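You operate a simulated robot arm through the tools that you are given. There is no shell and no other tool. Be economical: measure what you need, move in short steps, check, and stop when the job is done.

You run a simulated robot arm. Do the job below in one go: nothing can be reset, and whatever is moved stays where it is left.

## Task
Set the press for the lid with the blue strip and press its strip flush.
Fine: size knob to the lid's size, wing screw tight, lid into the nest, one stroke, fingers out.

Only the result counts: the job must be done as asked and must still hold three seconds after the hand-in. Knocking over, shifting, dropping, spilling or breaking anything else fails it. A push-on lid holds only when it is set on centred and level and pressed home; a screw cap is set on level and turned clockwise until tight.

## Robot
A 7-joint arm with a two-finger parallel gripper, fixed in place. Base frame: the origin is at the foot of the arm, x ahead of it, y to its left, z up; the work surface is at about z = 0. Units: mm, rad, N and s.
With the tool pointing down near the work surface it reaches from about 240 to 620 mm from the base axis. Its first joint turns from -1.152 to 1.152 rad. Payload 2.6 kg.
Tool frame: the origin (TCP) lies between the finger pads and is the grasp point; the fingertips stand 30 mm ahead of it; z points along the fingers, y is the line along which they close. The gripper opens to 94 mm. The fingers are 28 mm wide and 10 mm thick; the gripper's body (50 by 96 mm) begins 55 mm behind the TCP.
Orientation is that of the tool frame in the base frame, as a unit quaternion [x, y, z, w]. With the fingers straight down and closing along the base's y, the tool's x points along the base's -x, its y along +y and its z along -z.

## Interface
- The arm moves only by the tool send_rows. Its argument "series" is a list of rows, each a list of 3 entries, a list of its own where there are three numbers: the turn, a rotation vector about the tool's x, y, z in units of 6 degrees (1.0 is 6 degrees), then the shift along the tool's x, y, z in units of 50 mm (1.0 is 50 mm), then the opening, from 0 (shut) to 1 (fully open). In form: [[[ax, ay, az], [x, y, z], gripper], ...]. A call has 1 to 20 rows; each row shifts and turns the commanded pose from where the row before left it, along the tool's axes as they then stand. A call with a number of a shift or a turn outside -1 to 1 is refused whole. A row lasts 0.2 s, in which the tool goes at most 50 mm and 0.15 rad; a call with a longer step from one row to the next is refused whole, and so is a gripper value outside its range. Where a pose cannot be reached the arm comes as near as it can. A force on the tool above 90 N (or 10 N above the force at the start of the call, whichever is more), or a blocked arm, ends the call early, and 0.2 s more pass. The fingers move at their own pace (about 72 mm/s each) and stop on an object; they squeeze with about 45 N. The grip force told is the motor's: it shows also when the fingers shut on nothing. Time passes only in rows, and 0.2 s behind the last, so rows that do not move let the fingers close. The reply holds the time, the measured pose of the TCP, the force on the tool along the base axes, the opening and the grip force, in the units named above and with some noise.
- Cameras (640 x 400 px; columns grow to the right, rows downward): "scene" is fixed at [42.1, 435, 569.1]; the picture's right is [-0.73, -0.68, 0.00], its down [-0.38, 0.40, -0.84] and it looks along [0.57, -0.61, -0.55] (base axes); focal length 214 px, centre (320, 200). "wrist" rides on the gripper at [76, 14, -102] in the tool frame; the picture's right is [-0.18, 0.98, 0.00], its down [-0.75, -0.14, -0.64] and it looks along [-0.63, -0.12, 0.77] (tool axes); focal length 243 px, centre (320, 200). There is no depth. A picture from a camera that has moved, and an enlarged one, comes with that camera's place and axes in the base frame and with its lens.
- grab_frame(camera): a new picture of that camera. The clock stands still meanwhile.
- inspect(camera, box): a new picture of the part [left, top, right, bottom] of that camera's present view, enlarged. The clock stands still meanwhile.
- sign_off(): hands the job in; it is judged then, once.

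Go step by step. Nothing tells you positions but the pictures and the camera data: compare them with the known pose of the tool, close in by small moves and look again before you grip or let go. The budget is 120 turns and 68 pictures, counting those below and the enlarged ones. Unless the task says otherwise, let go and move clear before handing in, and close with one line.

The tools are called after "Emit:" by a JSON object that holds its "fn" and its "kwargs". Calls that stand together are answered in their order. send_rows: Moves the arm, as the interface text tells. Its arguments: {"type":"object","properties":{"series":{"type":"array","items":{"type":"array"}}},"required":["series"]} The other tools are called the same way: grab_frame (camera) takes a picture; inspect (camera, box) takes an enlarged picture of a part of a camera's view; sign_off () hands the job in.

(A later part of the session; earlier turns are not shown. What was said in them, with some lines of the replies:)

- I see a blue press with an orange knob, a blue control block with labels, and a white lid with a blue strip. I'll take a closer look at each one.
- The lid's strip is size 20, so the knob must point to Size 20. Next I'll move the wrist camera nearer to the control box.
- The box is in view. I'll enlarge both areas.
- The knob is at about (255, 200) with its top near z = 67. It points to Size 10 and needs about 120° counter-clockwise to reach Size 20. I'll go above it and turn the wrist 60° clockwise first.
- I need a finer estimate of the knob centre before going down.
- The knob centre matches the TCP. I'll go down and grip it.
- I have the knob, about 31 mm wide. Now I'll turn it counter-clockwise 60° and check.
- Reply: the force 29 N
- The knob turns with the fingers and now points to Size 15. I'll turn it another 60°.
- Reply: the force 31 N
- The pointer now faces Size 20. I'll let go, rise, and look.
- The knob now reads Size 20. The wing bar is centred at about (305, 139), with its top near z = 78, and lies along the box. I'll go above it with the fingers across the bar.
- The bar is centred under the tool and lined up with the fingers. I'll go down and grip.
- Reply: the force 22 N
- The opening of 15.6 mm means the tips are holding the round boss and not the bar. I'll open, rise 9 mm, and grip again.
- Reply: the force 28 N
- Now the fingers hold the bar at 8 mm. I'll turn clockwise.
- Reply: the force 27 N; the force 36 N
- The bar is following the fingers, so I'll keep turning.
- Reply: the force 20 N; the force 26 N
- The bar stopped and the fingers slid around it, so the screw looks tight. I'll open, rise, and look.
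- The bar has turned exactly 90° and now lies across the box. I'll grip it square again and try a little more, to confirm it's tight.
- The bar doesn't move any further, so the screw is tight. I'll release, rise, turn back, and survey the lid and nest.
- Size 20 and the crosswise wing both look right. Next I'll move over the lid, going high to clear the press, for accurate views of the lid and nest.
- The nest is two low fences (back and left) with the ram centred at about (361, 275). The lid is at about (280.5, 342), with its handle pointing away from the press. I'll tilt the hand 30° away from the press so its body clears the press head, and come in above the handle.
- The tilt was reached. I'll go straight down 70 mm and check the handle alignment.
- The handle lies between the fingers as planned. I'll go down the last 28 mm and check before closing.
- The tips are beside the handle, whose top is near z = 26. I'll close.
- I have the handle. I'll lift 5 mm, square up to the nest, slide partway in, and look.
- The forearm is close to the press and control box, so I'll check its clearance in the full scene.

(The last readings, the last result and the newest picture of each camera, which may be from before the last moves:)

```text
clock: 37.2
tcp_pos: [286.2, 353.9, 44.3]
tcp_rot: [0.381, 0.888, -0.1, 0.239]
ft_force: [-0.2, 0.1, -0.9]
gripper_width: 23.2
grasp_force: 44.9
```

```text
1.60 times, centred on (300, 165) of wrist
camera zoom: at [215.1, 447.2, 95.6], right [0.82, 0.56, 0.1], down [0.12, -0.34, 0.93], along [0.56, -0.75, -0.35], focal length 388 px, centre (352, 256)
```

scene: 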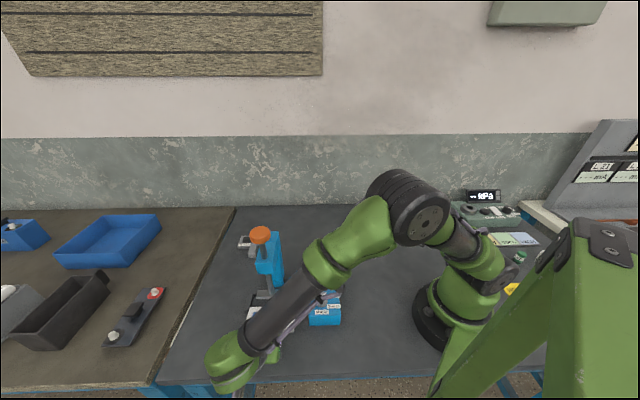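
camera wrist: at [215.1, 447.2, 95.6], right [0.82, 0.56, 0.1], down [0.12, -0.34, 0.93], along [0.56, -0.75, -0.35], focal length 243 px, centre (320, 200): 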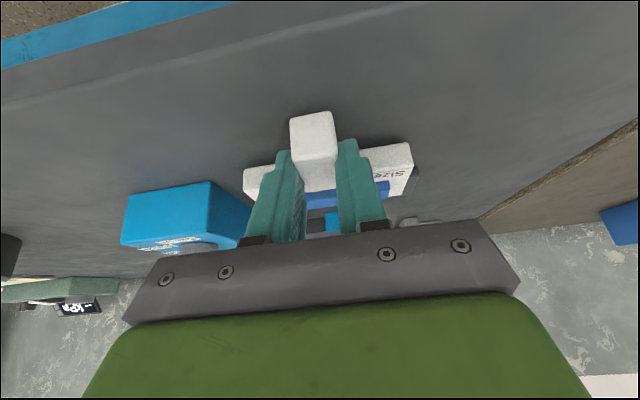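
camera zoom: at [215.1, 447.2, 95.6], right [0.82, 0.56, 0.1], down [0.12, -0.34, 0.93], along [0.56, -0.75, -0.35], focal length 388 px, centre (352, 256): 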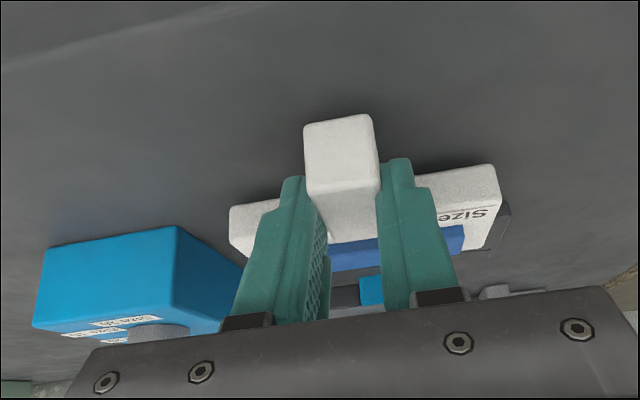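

The forearm clears everything and the lid lines up with the nest to within a few millimetres. I'll slide in most of the remaining distance and look.

Emit:
{"fn": "send_rows", "kwargs": {"series": [[[0, 0, 0], [-0.38, 0.02, 0.22], 0], [[0, 0, 0], [-0.38, 0, 0.22], 0], [[0, 0, 0], [0, 0, 0], 0]]}}

Emit:
{"fn": "inspect", "kwargs": {"camera": "scene", "box": [240, 270, 320, 320]}}

Emit:
{"fn": "inspect", "kwargs": {"camera": "wrist", "box": [220, 90, 480, 250]}}

```text
clock: 38.0
tcp_pos: [318.9, 321.9, 43.7]
tcp_rot: [0.381, 0.888, -0.1, 0.238]
ft_force: [-0.4, -0.9, -1.0]
gripper_width: 23.1
grasp_force: 44.5
```

```text
8.00 times, centred on (280, 295) of scene
camera zoom: at [42.1, 435.0, 569.1], right [-0.73, -0.68, 0.0], down [-0.38, 0.4, -0.84], along [0.57, -0.61, -0.55], focal length 1716 px, centre (640, -560)
```

zoom: 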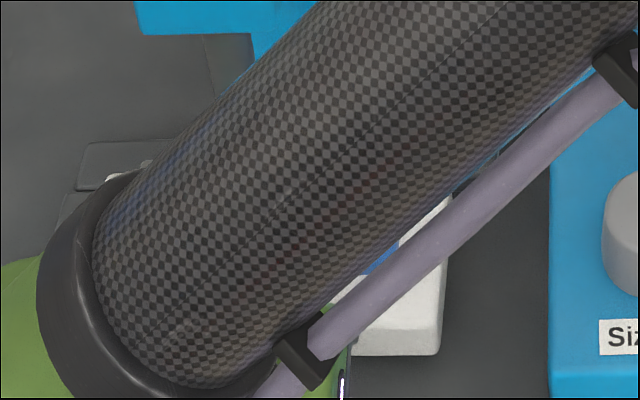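

```text
2.46 times, centred on (350, 170) of wrist
camera zoom: at [246.8, 416.3, 96.1], right [0.82, 0.56, 0.1], down [0.12, -0.34, 0.93], along [0.56, -0.75, -0.35], focal length 597 px, centre (246, 274)
```

zoom: 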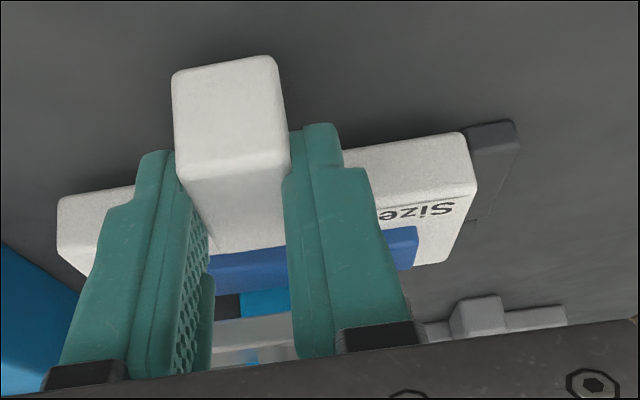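

The lid is almost at the back fence. I'll lower it to the table and ease it in, watching the force.

Emit:
{"fn": "send_rows", "kwargs": {"series": [[[0, 0, 0], [0.04, 0, 0.069], 0], [[0, 0, 0], [0, 0, 0], 0], [[0, 0, 0], [-0.052, 0, 0.03], 0], [[0, 0, 0], [0, 0, 0], 0]]}}

```text
clock: 39.0
tcp_pos: [319.6, 320.1, 40.3]
tcp_rot: [0.38, 0.888, -0.1, 0.239]
ft_force: [-0.1, 0.0, -1.5]
gripper_width: 23.2
grasp_force: 45.4
```

Emit:
{"fn": "send_rows", "kwargs": {"series": [[[0, 0, 0], [-0.026, 0, 0.015], 0], [[0, 0, 0], [0, 0, 0], 0]]}}

Emit:
{"fn": "inspect", "kwargs": {"camera": "scene", "box": [240, 280, 280, 305]}}

Emit:
{"fn": "inspect", "kwargs": {"camera": "wrist", "box": [340, 120, 460, 240]}}

```text
clock: 39.6
tcp_pos: [318.8, 320.4, 40.2]
tcp_rot: [0.382, 0.887, -0.1, 0.239]
ft_force: [-0.2, -0.2, -1.2]
gripper_width: 23.3
grasp_force: 44.6
```

```text
16.00 times, centred on (260, 292) of scene
camera zoom: at [42.1, 435.0, 569.1], right [-0.73, -0.68, 0.0], down [-0.38, 0.4, -0.84], along [0.57, -0.61, -0.55], focal length 3432 px, centre (1280, -1280)
```

zoom: 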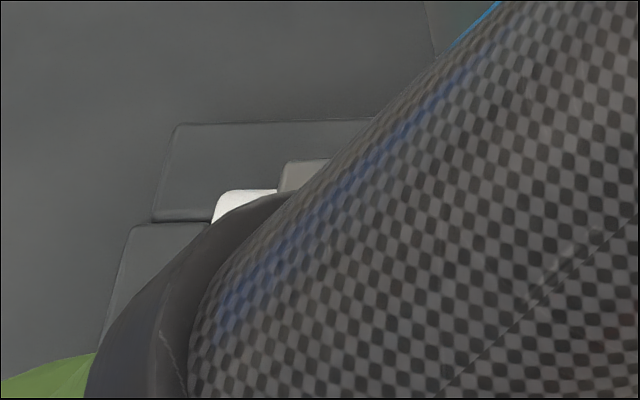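

```text
3.33 times, centred on (400, 180) of wrist
camera zoom: at [249.1, 414.6, 91.0], right [0.82, 0.56, 0.1], down [0.12, -0.34, 0.93], along [0.56, -0.75, -0.35], focal length 809 px, centre (53, 267)
```

zoom: 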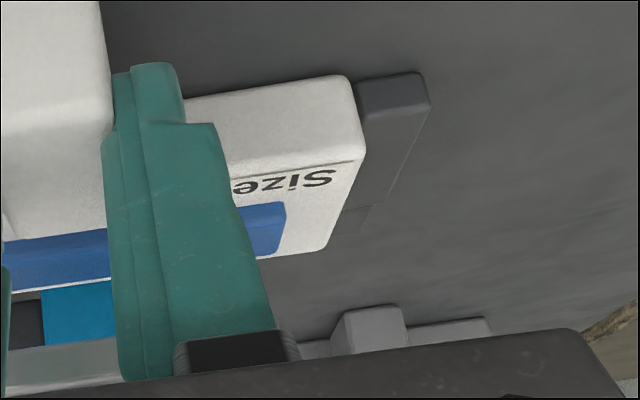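

Emit:
{"fn": "send_rows", "kwargs": {"series": [[[0, 0, 0], [-0.026, 0, 0.015], 0], [[0, 0, 0], [0, 0, 0], 0]]}}

```text
clock: 40.2
tcp_pos: [319.8, 319.8, 40.6]
tcp_rot: [0.381, 0.888, -0.1, 0.238]
ft_force: [-3.4, 2.6, -2.2]
gripper_width: 22.8
grasp_force: 45.5
```

There's light contact with the back fence (4 N), so the lid is seated. I'll open and draw back along the fingers.

Emit:
{"fn": "send_rows", "kwargs": {"series": [[[0, 0, 0], [0, 0, 0], 0.45], [[0, 0, 0], [0, 0, 0], 0.45], [[0, 0, 0], [0, 0, -0.4], 0.45], [[0, 0, 0], [0, 0, -0.8], 0.45], [[0, 0, 0], [0, 0, -0.9], 0.45], [[0, 0, 0], [0, 0, -0.9], 0.45]]}}

Emit:
{"fn": "grab_frame", "kwargs": {"camera": "wrist"}}

```text
clock: 41.6
tcp_pos: [269.1, 372.8, 171.9]
tcp_rot: [0.381, 0.888, -0.101, 0.239]
ft_force: [0.0, 0.5, 0.3]
gripper_width: 42.3
grasp_force: 0.1
```

```text
21 pictures are left
camera wrist: at [197.6, 467.3, 222.6], right [0.82, 0.56, 0.1], down [0.12, -0.34, 0.93], along [0.56, -0.75, -0.35], focal length 243 px, centre (320, 200)
```

wrist: 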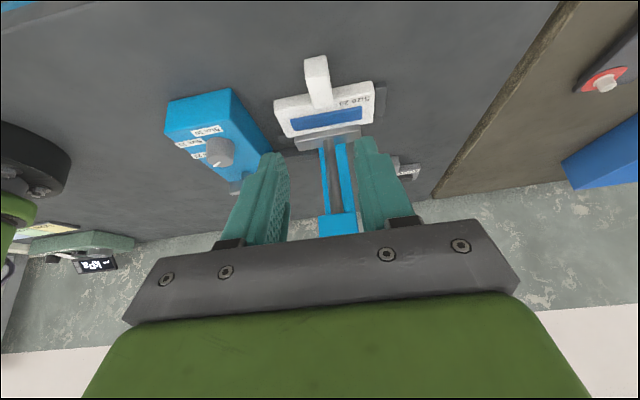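

Emit:
{"fn": "inspect", "kwargs": {"camera": "wrist", "box": [260, 50, 404, 160]}}

```text
3.64 times, centred on (332, 105) of wrist
camera zoom: at [197.6, 467.3, 222.6], right [0.82, 0.56, 0.1], down [0.12, -0.34, 0.93], along [0.56, -0.75, -0.35], focal length 882 px, centre (276, 546)
```

zoom: 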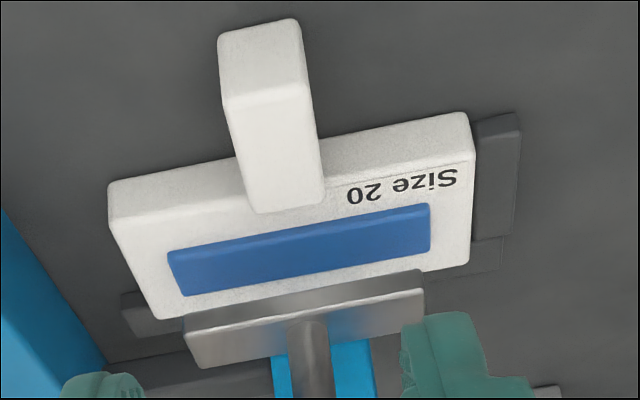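

The lid is in the nest and the ram plate is over the strip. I'll rise, level the hand, close the fingers, and check centring from the scene camera.

Emit:
{"fn": "send_rows", "kwargs": {"series": [[[0, 0, 0], [-0.4, 0, -0.7], 0], [[0, 0, 0], [-0.4, 0, -0.7], 0], [[0, 0, 0], [-0.4, 0, -0.7], 0], [[0, 0, 0], [-0.4, 0, -0.7], 0], [[0, 1, 0], [0, 0, 0], 0], [[0, 1, 0], [0, 0, 0], 0], [[0, 1, 0], [0, 0, 0], 0], [[0, 1, 0], [0, 0, 0], 0], [[0, 1, 0], [0, 0, 0], 0]]}}

Emit:
{"fn": "inspect", "kwargs": {"camera": "scene", "box": [230, 220, 358, 320]}}

Emit:
{"fn": "grab_frame", "kwargs": {"camera": "wrist"}}

```text
clock: 43.6
tcp_pos: [267.9, 372.3, 331.3]
tcp_rot: [0.395, 0.919, 0.002, -0.001]
ft_force: [-0.9, 0.9, -0.8]
gripper_width: 0.0
grasp_force: 33.6
```

```text
4.00 times, centred on (294, 270) of scene
camera zoom: at [42.1, 435.0, 569.1], right [-0.73, -0.68, 0.0], down [-0.38, 0.4, -0.84], along [0.57, -0.61, -0.55], focal length 858 px, centre (424, -80)
```

zoom: 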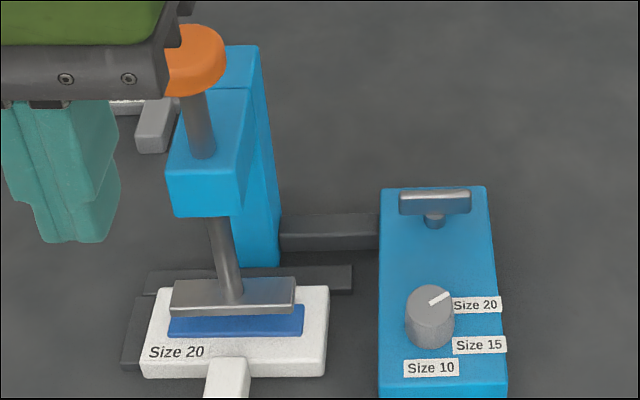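

```text
18 pictures are left
camera wrist: at [225.7, 436.4, 434.3], right [0.84, 0.54, 0.0], down [0.42, -0.65, 0.64], along [0.35, -0.54, -0.77], focal length 243 px, centre (320, 200)
```

wrist: 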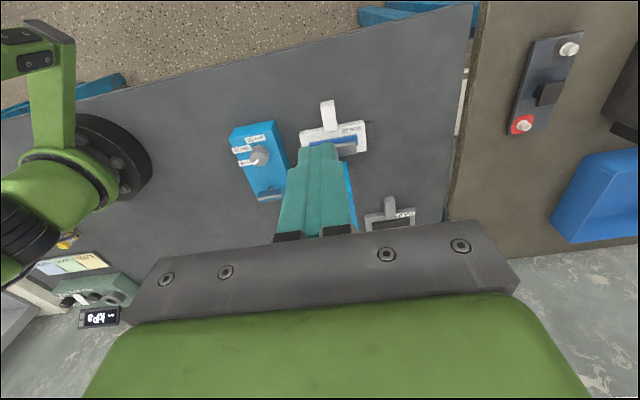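

The ram and strip are centred on each other to within 1–2 mm. Next I'll move the closed fingers above the orange knob.

Emit:
{"fn": "send_rows", "kwargs": {"series": [[[0, 0, 0], [-0.91, 0.01, 0], 0], [[0, 0, 0], [-0.91, 0.01, 0], 0], [[0, 0, 0], [-0.91, 0, 0], 0]]}}

Emit:
{"fn": "grab_frame", "kwargs": {"camera": "wrist"}}

Emit:
{"fn": "inspect", "kwargs": {"camera": "scene", "box": [200, 170, 328, 270]}}

```text
clock: 44.4
tcp_pos: [364.9, 270.8, 330.9]
tcp_rot: [0.394, 0.919, 0.003, 0.0]
ft_force: [0.8, -0.7, -0.1]
gripper_width: 0.1
grasp_force: 33.4
```

```text
17 pictures are left
camera wrist: at [321.8, 336.5, 434.0], right [0.84, 0.55, 0.0], down [0.42, -0.65, 0.64], along [0.35, -0.54, -0.77], focal length 243 px, centre (320, 200)
```

wrist: 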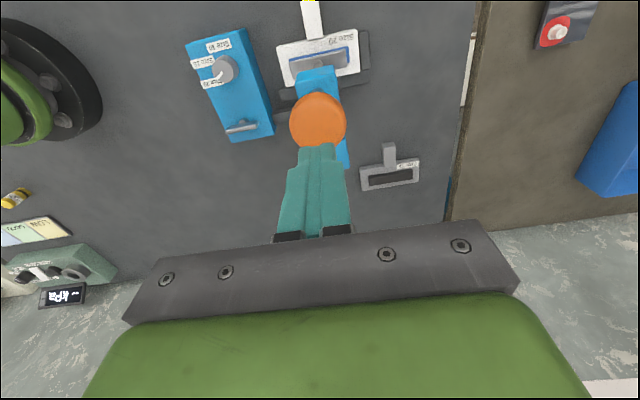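

```text
4.00 times, centred on (264, 220) of scene
camera zoom: at [42.1, 435.0, 569.1], right [-0.73, -0.68, 0.0], down [-0.38, 0.4, -0.84], along [0.57, -0.61, -0.55], focal length 858 px, centre (544, 120)
```

zoom: 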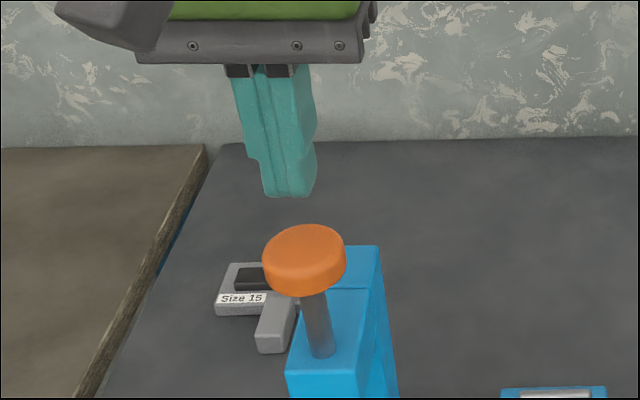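

The orange knob is about 10 mm nearer the front than the tool, with its top near z = 270. I'll shift over and come down to just above it.

Emit:
{"fn": "send_rows", "kwargs": {"series": [[[0, 0, 0], [0.19, 0, 0], 0], [[0, 0, 0], [0, 0, 0.2], 0], [[0, 0, 0], [0, 0, 0.2], 0]]}}

Emit:
{"fn": "inspect", "kwargs": {"camera": "wrist", "box": [240, 60, 400, 180]}}

Emit:
{"fn": "inspect", "kwargs": {"camera": "scene", "box": [210, 190, 338, 310]}}

```text
clock: 45.2
tcp_pos: [357.1, 279.2, 310.1]
tcp_rot: [0.394, 0.919, 0.002, 0.001]
ft_force: [0.2, -0.1, 0.0]
gripper_width: 0.0
grasp_force: 32.5
```

```text
3.33 times, centred on (320, 120) of wrist
camera zoom: at [314.4, 345.0, 414.2], right [0.84, 0.54, 0.0], down [0.42, -0.65, 0.64], along [0.35, -0.54, -0.77], focal length 809 px, centre (320, 467)
```

zoom: 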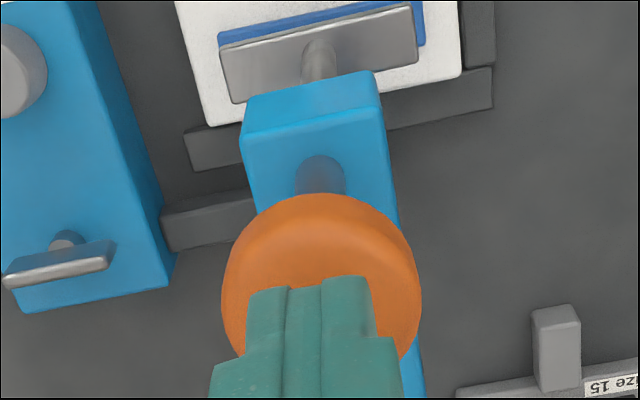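

```text
3.33 times, centred on (274, 250) of scene
camera zoom: at [42.1, 435.0, 569.1], right [-0.73, -0.68, 0.0], down [-0.38, 0.4, -0.84], along [0.57, -0.61, -0.55], focal length 715 px, centre (473, 33)
```

zoom: 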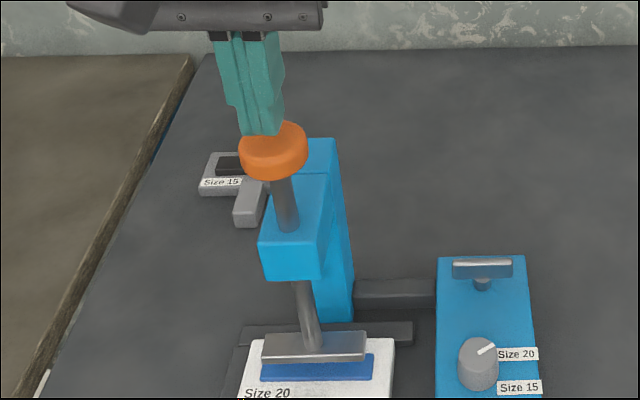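

The tips will land on the knob. I'll shift a few millimetres to centre them better, then come down in small steps watching the force.

Emit:
{"fn": "send_rows", "kwargs": {"series": [[[0, 0, 0], [0.07, -0.03, 0], 0], [[0, 0, 0], [0, 0, 0.1], 0], [[0, 0, 0], [0, 0, 0.1], 0], [[0, 0, 0], [0, 0, 0.06], 0]]}}

Emit:
{"fn": "inspect", "kwargs": {"camera": "scene", "box": [210, 190, 338, 310]}}

```text
clock: 46.2
tcp_pos: [352.6, 282.3, 297.7]
tcp_rot: [0.394, 0.919, 0.002, 0.001]
ft_force: [-0.9, -0.7, 1.4]
gripper_width: 0.1
grasp_force: 33.0
```

```text
3.33 times, centred on (274, 250) of scene
camera zoom: at [42.1, 435.0, 569.1], right [-0.73, -0.68, 0.0], down [-0.38, 0.4, -0.84], along [0.57, -0.61, -0.55], focal length 715 px, centre (473, 33)
```

zoom: 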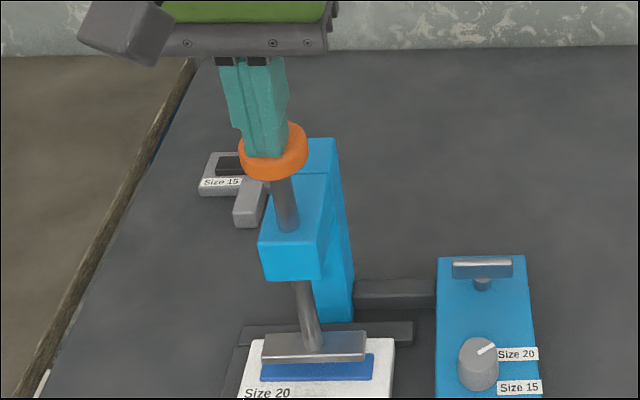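

Emit:
{"fn": "send_rows", "kwargs": {"series": [[[0, 0, 0], [-0.1, -0.04, 0], 0], [[0, 0, 0], [0, 0, 0.06], 0], [[0, 0, 0], [0, 0, 0.06], 0], [[0, 0, 0], [0, 0, 0], 0]]}}

```text
clock: 47.2
tcp_pos: [354.5, 278.5, 292.4]
tcp_rot: [0.394, 0.919, 0.002, 0.001]
ft_force: [0.8, 2.1, 2.1]
gripper_width: 0.0
grasp_force: 33.0
```

Emit:
{"fn": "send_rows", "kwargs": {"series": [[[0, 0, 0], [0, 0, 0.05], 0], [[0, 0, 0], [0, 0, 0.05], 0], [[0, 0, 0], [0, 0, 0], 0]]}}

Emit:
{"fn": "inspect", "kwargs": {"camera": "scene", "box": [210, 190, 338, 310]}}

Emit:
{"fn": "inspect", "kwargs": {"camera": "wrist", "box": [240, 60, 400, 180]}}

```text
clock: 48.0
tcp_pos: [354.9, 276.8, 287.9]
tcp_rot: [0.393, 0.919, 0.002, 0.0]
ft_force: [-0.9, 1.1, 1.8]
gripper_width: 0.0
grasp_force: 33.5
```

```text
3.33 times, centred on (274, 250) of scene
camera zoom: at [42.1, 435.0, 569.1], right [-0.73, -0.68, 0.0], down [-0.38, 0.4, -0.84], along [0.57, -0.61, -0.55], focal length 715 px, centre (473, 33)
```

zoom: 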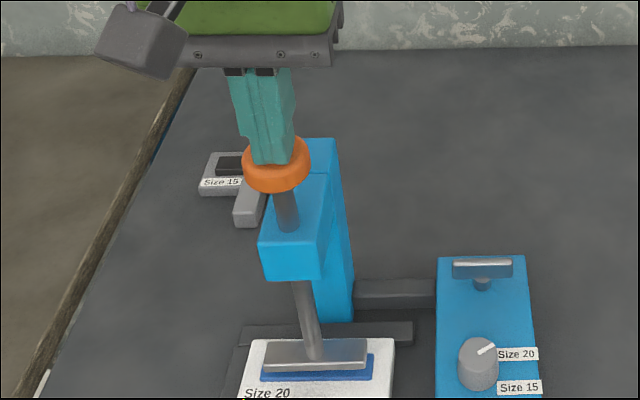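

```text
3.33 times, centred on (320, 120) of wrist
camera zoom: at [312.9, 342.2, 390.4], right [0.84, 0.54, 0.0], down [0.42, -0.65, 0.64], along [0.35, -0.54, -0.77], focal length 809 px, centre (320, 467)
```

zoom: 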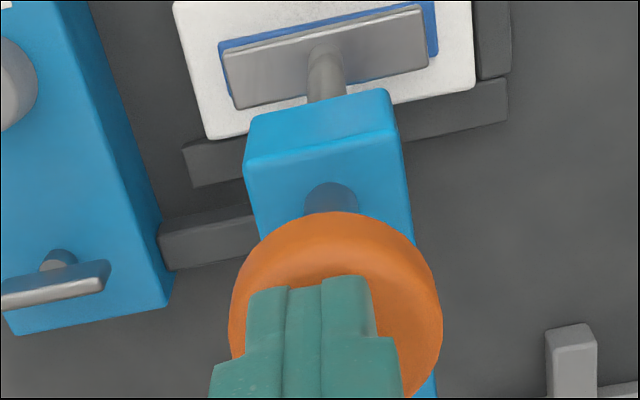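

Contact made, and the ram is moving down with light resistance. I'll continue the stroke.

Emit:
{"fn": "send_rows", "kwargs": {"series": [[[0, 0, 0], [0, 0, 0.06], 0], [[0, 0, 0], [0, 0, 0.06], 0], [[0, 0, 0], [0, 0, 0.06], 0], [[0, 0, 0], [0, 0, 0], 0]]}}

```text
clock: 49.0
tcp_pos: [355.2, 276.8, 278.8]
tcp_rot: [0.394, 0.919, 0.002, 0.0]
ft_force: [1.2, 2.4, 3.2]
gripper_width: 0.0
grasp_force: 32.9
```

Emit:
{"fn": "send_rows", "kwargs": {"series": [[[0, 0, 0], [0, 0, 0.06], 0], [[0, 0, 0], [0, 0, 0.06], 0], [[0, 0, 0], [0, 0, 0.06], 0], [[0, 0, 0], [0, 0, 0], 0]]}}

Emit:
{"fn": "inspect", "kwargs": {"camera": "scene", "box": [230, 250, 326, 330]}}

```text
clock: 50.0
tcp_pos: [356.0, 277.6, 275.4]
tcp_rot: [0.396, 0.918, 0.006, 0.002]
ft_force: [-14.5, -17.2, 48.8]
gripper_width: 0.0
grasp_force: 32.9
```

```text
5.00 times, centred on (278, 290) of scene
camera zoom: at [41.9, 434.8, 569.3], right [-0.73, -0.68, 0.0], down [-0.37, 0.4, -0.84], along [0.57, -0.61, -0.55], focal length 1072 px, centre (530, -250)
```

zoom: 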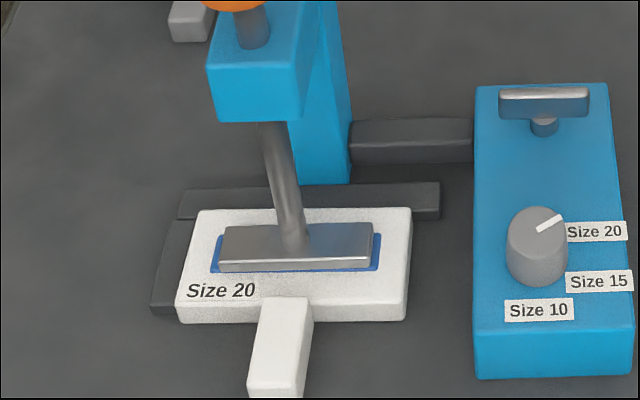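

The ram is on the strip at 49 N. I'll press further in small steps.

Emit:
{"fn": "send_rows", "kwargs": {"series": [[[0, 0, 0], [0, 0, 0.03], 0], [[0, 0, 0], [0, 0, 0.03], 0], [[0, 0, 0], [0, 0, 0], 0]]}}

```text
clock: 50.8
tcp_pos: [355.4, 278.7, 274.4]
tcp_rot: [0.396, 0.918, 0.01, 0.004]
ft_force: [-16.5, -20.5, 62.4]
gripper_width: 0.1
grasp_force: 32.5
```

Emit:
{"fn": "send_rows", "kwargs": {"series": [[[0, 0, 0], [0, 0, 0.03], 0], [[0, 0, 0], [0, 0, 0.02], 0], [[0, 0, 0], [0, 0, 0], 0]]}}

Emit:
{"fn": "inspect", "kwargs": {"camera": "scene", "box": [250, 280, 314, 320]}}

```text
clock: 51.6
tcp_pos: [356.0, 276.5, 273.9]
tcp_rot: [0.395, 0.919, 0.013, 0.006]
ft_force: [-19.5, -25.5, 75.9]
gripper_width: 0.1
grasp_force: 32.9
```

```text
10.00 times, centred on (282, 300) of scene
camera zoom: at [41.7, 434.7, 569.4], right [-0.73, -0.68, 0.0], down [-0.37, 0.4, -0.84], along [0.57, -0.61, -0.55], focal length 2145 px, centre (700, -800)
```

zoom: 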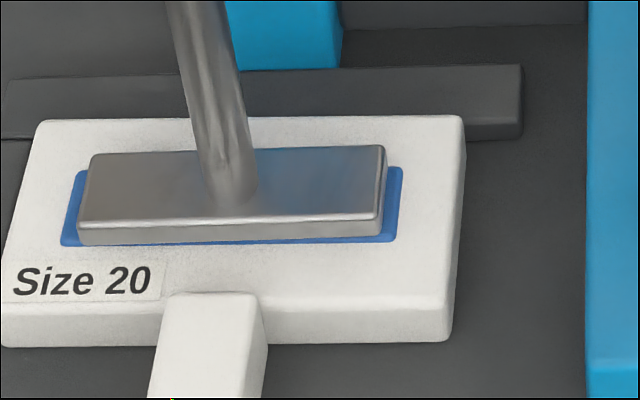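

The strip looks flush and the ram is at its hard stop (about 76 N with no further travel). I'll rise clear and check.

Emit:
{"fn": "send_rows", "kwargs": {"series": [[[0, 0, 0], [0, 0, -0.2], 0], [[0, 0, 0], [0, 0, -0.2], 0], [[0, 0, 0], [0, 0, -0.6], 0], [[0, 0, 0], [0, 0, -0.8], 0], [[0, 0, 0], [0, 0, -0.8], 0], [[0, 0, 0], [0, 0, 0], 0]]}}

Emit:
{"fn": "inspect", "kwargs": {"camera": "scene", "box": [240, 270, 320, 320]}}

Emit:
{"fn": "inspect", "kwargs": {"camera": "scene", "box": [190, 170, 382, 330]}}

```text
clock: 53.0
tcp_pos: [355.0, 277.3, 395.1]
tcp_rot: [0.395, 0.919, 0.001, 0.001]
ft_force: [0.6, 0.7, -0.3]
gripper_width: 0.1
grasp_force: 32.8
```

```text
8.00 times, centred on (280, 295) of scene
camera zoom: at [42.1, 435.0, 569.1], right [-0.73, -0.68, 0.0], down [-0.38, 0.4, -0.84], along [0.57, -0.61, -0.55], focal length 1716 px, centre (640, -560)
```

zoom: 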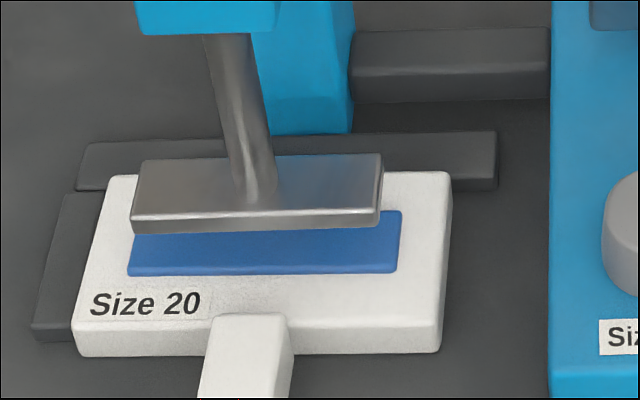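

```text
2.50 times, centred on (286, 250) of scene
camera zoom: at [42.1, 435.0, 569.1], right [-0.73, -0.68, 0.0], down [-0.38, 0.4, -0.84], along [0.57, -0.61, -0.55], focal length 536 px, centre (405, 75)
```

zoom: 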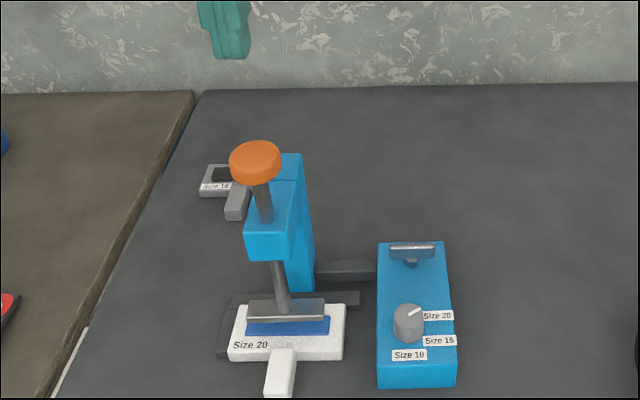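

The ram returned and the strip looks seated. I'll take one close-up to judge whether it's flush.

Emit:
{"fn": "inspect", "kwargs": {"camera": "scene", "box": [252, 292, 300, 318]}}

```text
13.33 times, centred on (276, 305) of scene
camera zoom: at [42.1, 435.0, 569.1], right [-0.73, -0.68, 0.0], down [-0.38, 0.4, -0.84], along [0.57, -0.61, -0.55], focal length 2860 px, centre (907, -1200)
```

zoom: 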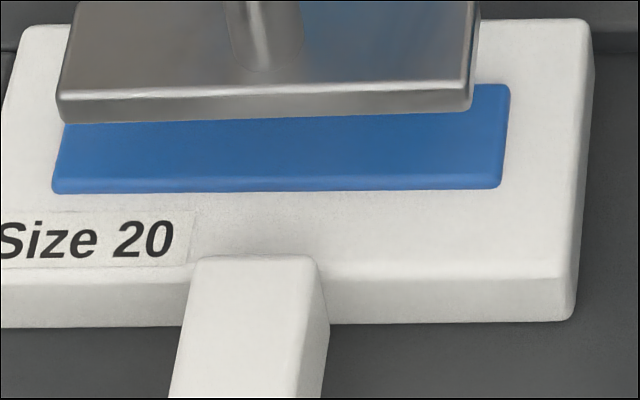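

A thin edge is still visible, so I want a low, oblique look before deciding. I'll move back and down for a side view with the wrist camera.

Emit:
{"fn": "send_rows", "kwargs": {"series": [[[0, 0, 0], [0.77, 0, 0], 0], [[0, 0, 0], [0.77, 0, 0], 0], [[0, 0, 0], [0.77, 0, 0], 0], [[0, 0, 0], [0.77, 0, 0], 0], [[0, -1, 0], [0, 0, 0], 0], [[0, -1, 0], [0, 0, 0], 0], [[0, -1, 0], [0, 0, 0], 0], [[0, -1, 0], [0, 0, 0], 0], [[0, -1, 0], [0, 0, 0], 0], [[0, 0, 0], [0.46, 0, 0.8], 0], [[0, 0, 0], [0.46, 0, 0.8], 0], [[0, 0, 0], [0.46, 0, 0.8], 0], [[0, 0, 0], [0.46, 0, 0.8], 0], [[0, 0, 0], [0.46, 0, 0.8], 0], [[0, 0, 0], [0.46, 0, 0.8], 0], [[0, 0, 0], [0.46, 0, 0.8], 0]]}}

Emit:
{"fn": "inspect", "kwargs": {"camera": "wrist", "box": [250, 70, 400, 164]}}

```text
clock: 56.4
tcp_pos: [250.8, 387.5, 69.4]
tcp_rot: [0.381, 0.888, -0.099, 0.237]
ft_force: [0.2, 0.1, -0.4]
gripper_width: 0.1
grasp_force: 32.9
```

```text
4.26 times, centred on (325, 117) of wrist
camera zoom: at [179.8, 482.3, 121.6], right [0.82, 0.56, 0.1], down [0.12, -0.34, 0.93], along [0.56, -0.75, -0.35], focal length 1032 px, centre (299, 553)
```

zoom: 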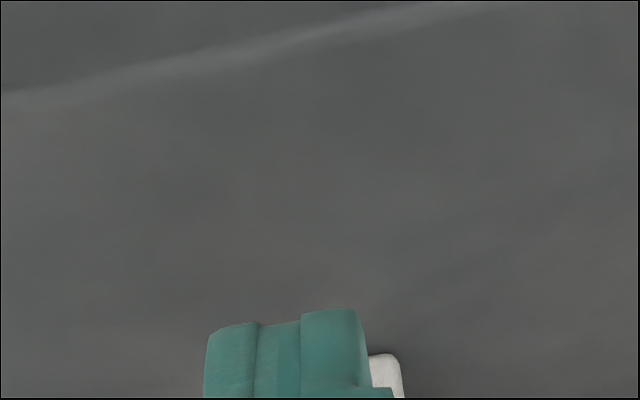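

Emit:
{"fn": "send_rows", "kwargs": {"series": [[[0, 0, 0], [0, 0, 0], 1], [[0, 0, 0], [0, 0, 0], 1], [[0, 0, 0], [0, 0, 0], 1], [[0, 0, 0], [0, 0, 0], 1]]}}

Emit:
{"fn": "inspect", "kwargs": {"camera": "wrist", "box": [280, 165, 392, 235]}}

```text
clock: 57.4
tcp_pos: [251.5, 388.0, 70.0]
tcp_rot: [0.381, 0.887, -0.101, 0.239]
ft_force: [-1.3, -0.2, 0.8]
gripper_width: 94.0
grasp_force: 0.2
```

```text
5.71 times, centred on (336, 200) of wrist
camera zoom: at [180.0, 482.3, 122.1], right [0.82, 0.56, 0.1], down [0.12, -0.34, 0.93], along [0.56, -0.75, -0.35], focal length 1386 px, centre (229, 200)
```

zoom: 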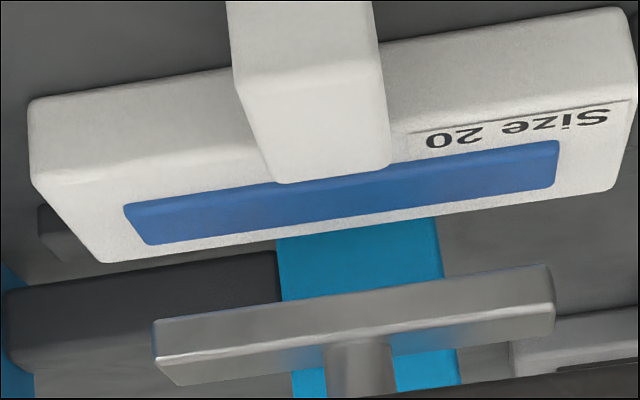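

Emit:
{"fn": "inspect", "kwargs": {"camera": "wrist", "box": [296, 190, 344, 215]}}

```text
13.33 times, centred on (320, 202) of wrist
camera zoom: at [180.0, 482.3, 122.1], right [0.82, 0.56, 0.1], down [0.12, -0.34, 0.93], along [0.56, -0.75, -0.35], focal length 3235 px, centre (320, 167)
```

zoom: 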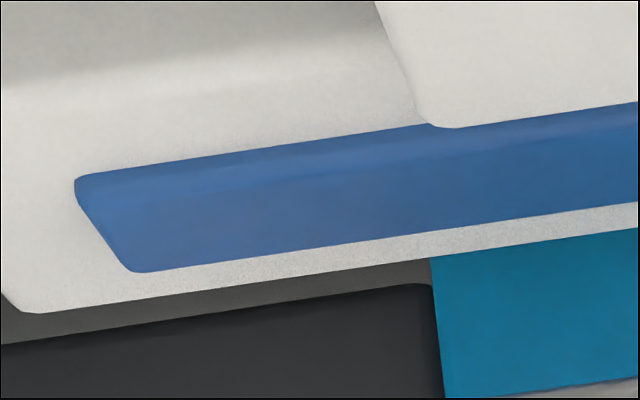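

The side view shows the strip level with the plate, with only its rounded rim (about 1 mm) showing. The knob is on 20, the wing is tight, the lid is seated in the nest and the fingers are clear, so I'm handing in.

Emit:
{"fn": "sign_off", "kwargs": {}}

```text
The job is handed in.
```

The press is set to Size 20 with the wing screw tight. The lid is in the nest and its blue strip was pressed in one stroke and looks flush (only its rounded rim, about 1 mm, shows). The fingers are clear, and the job is handed in.
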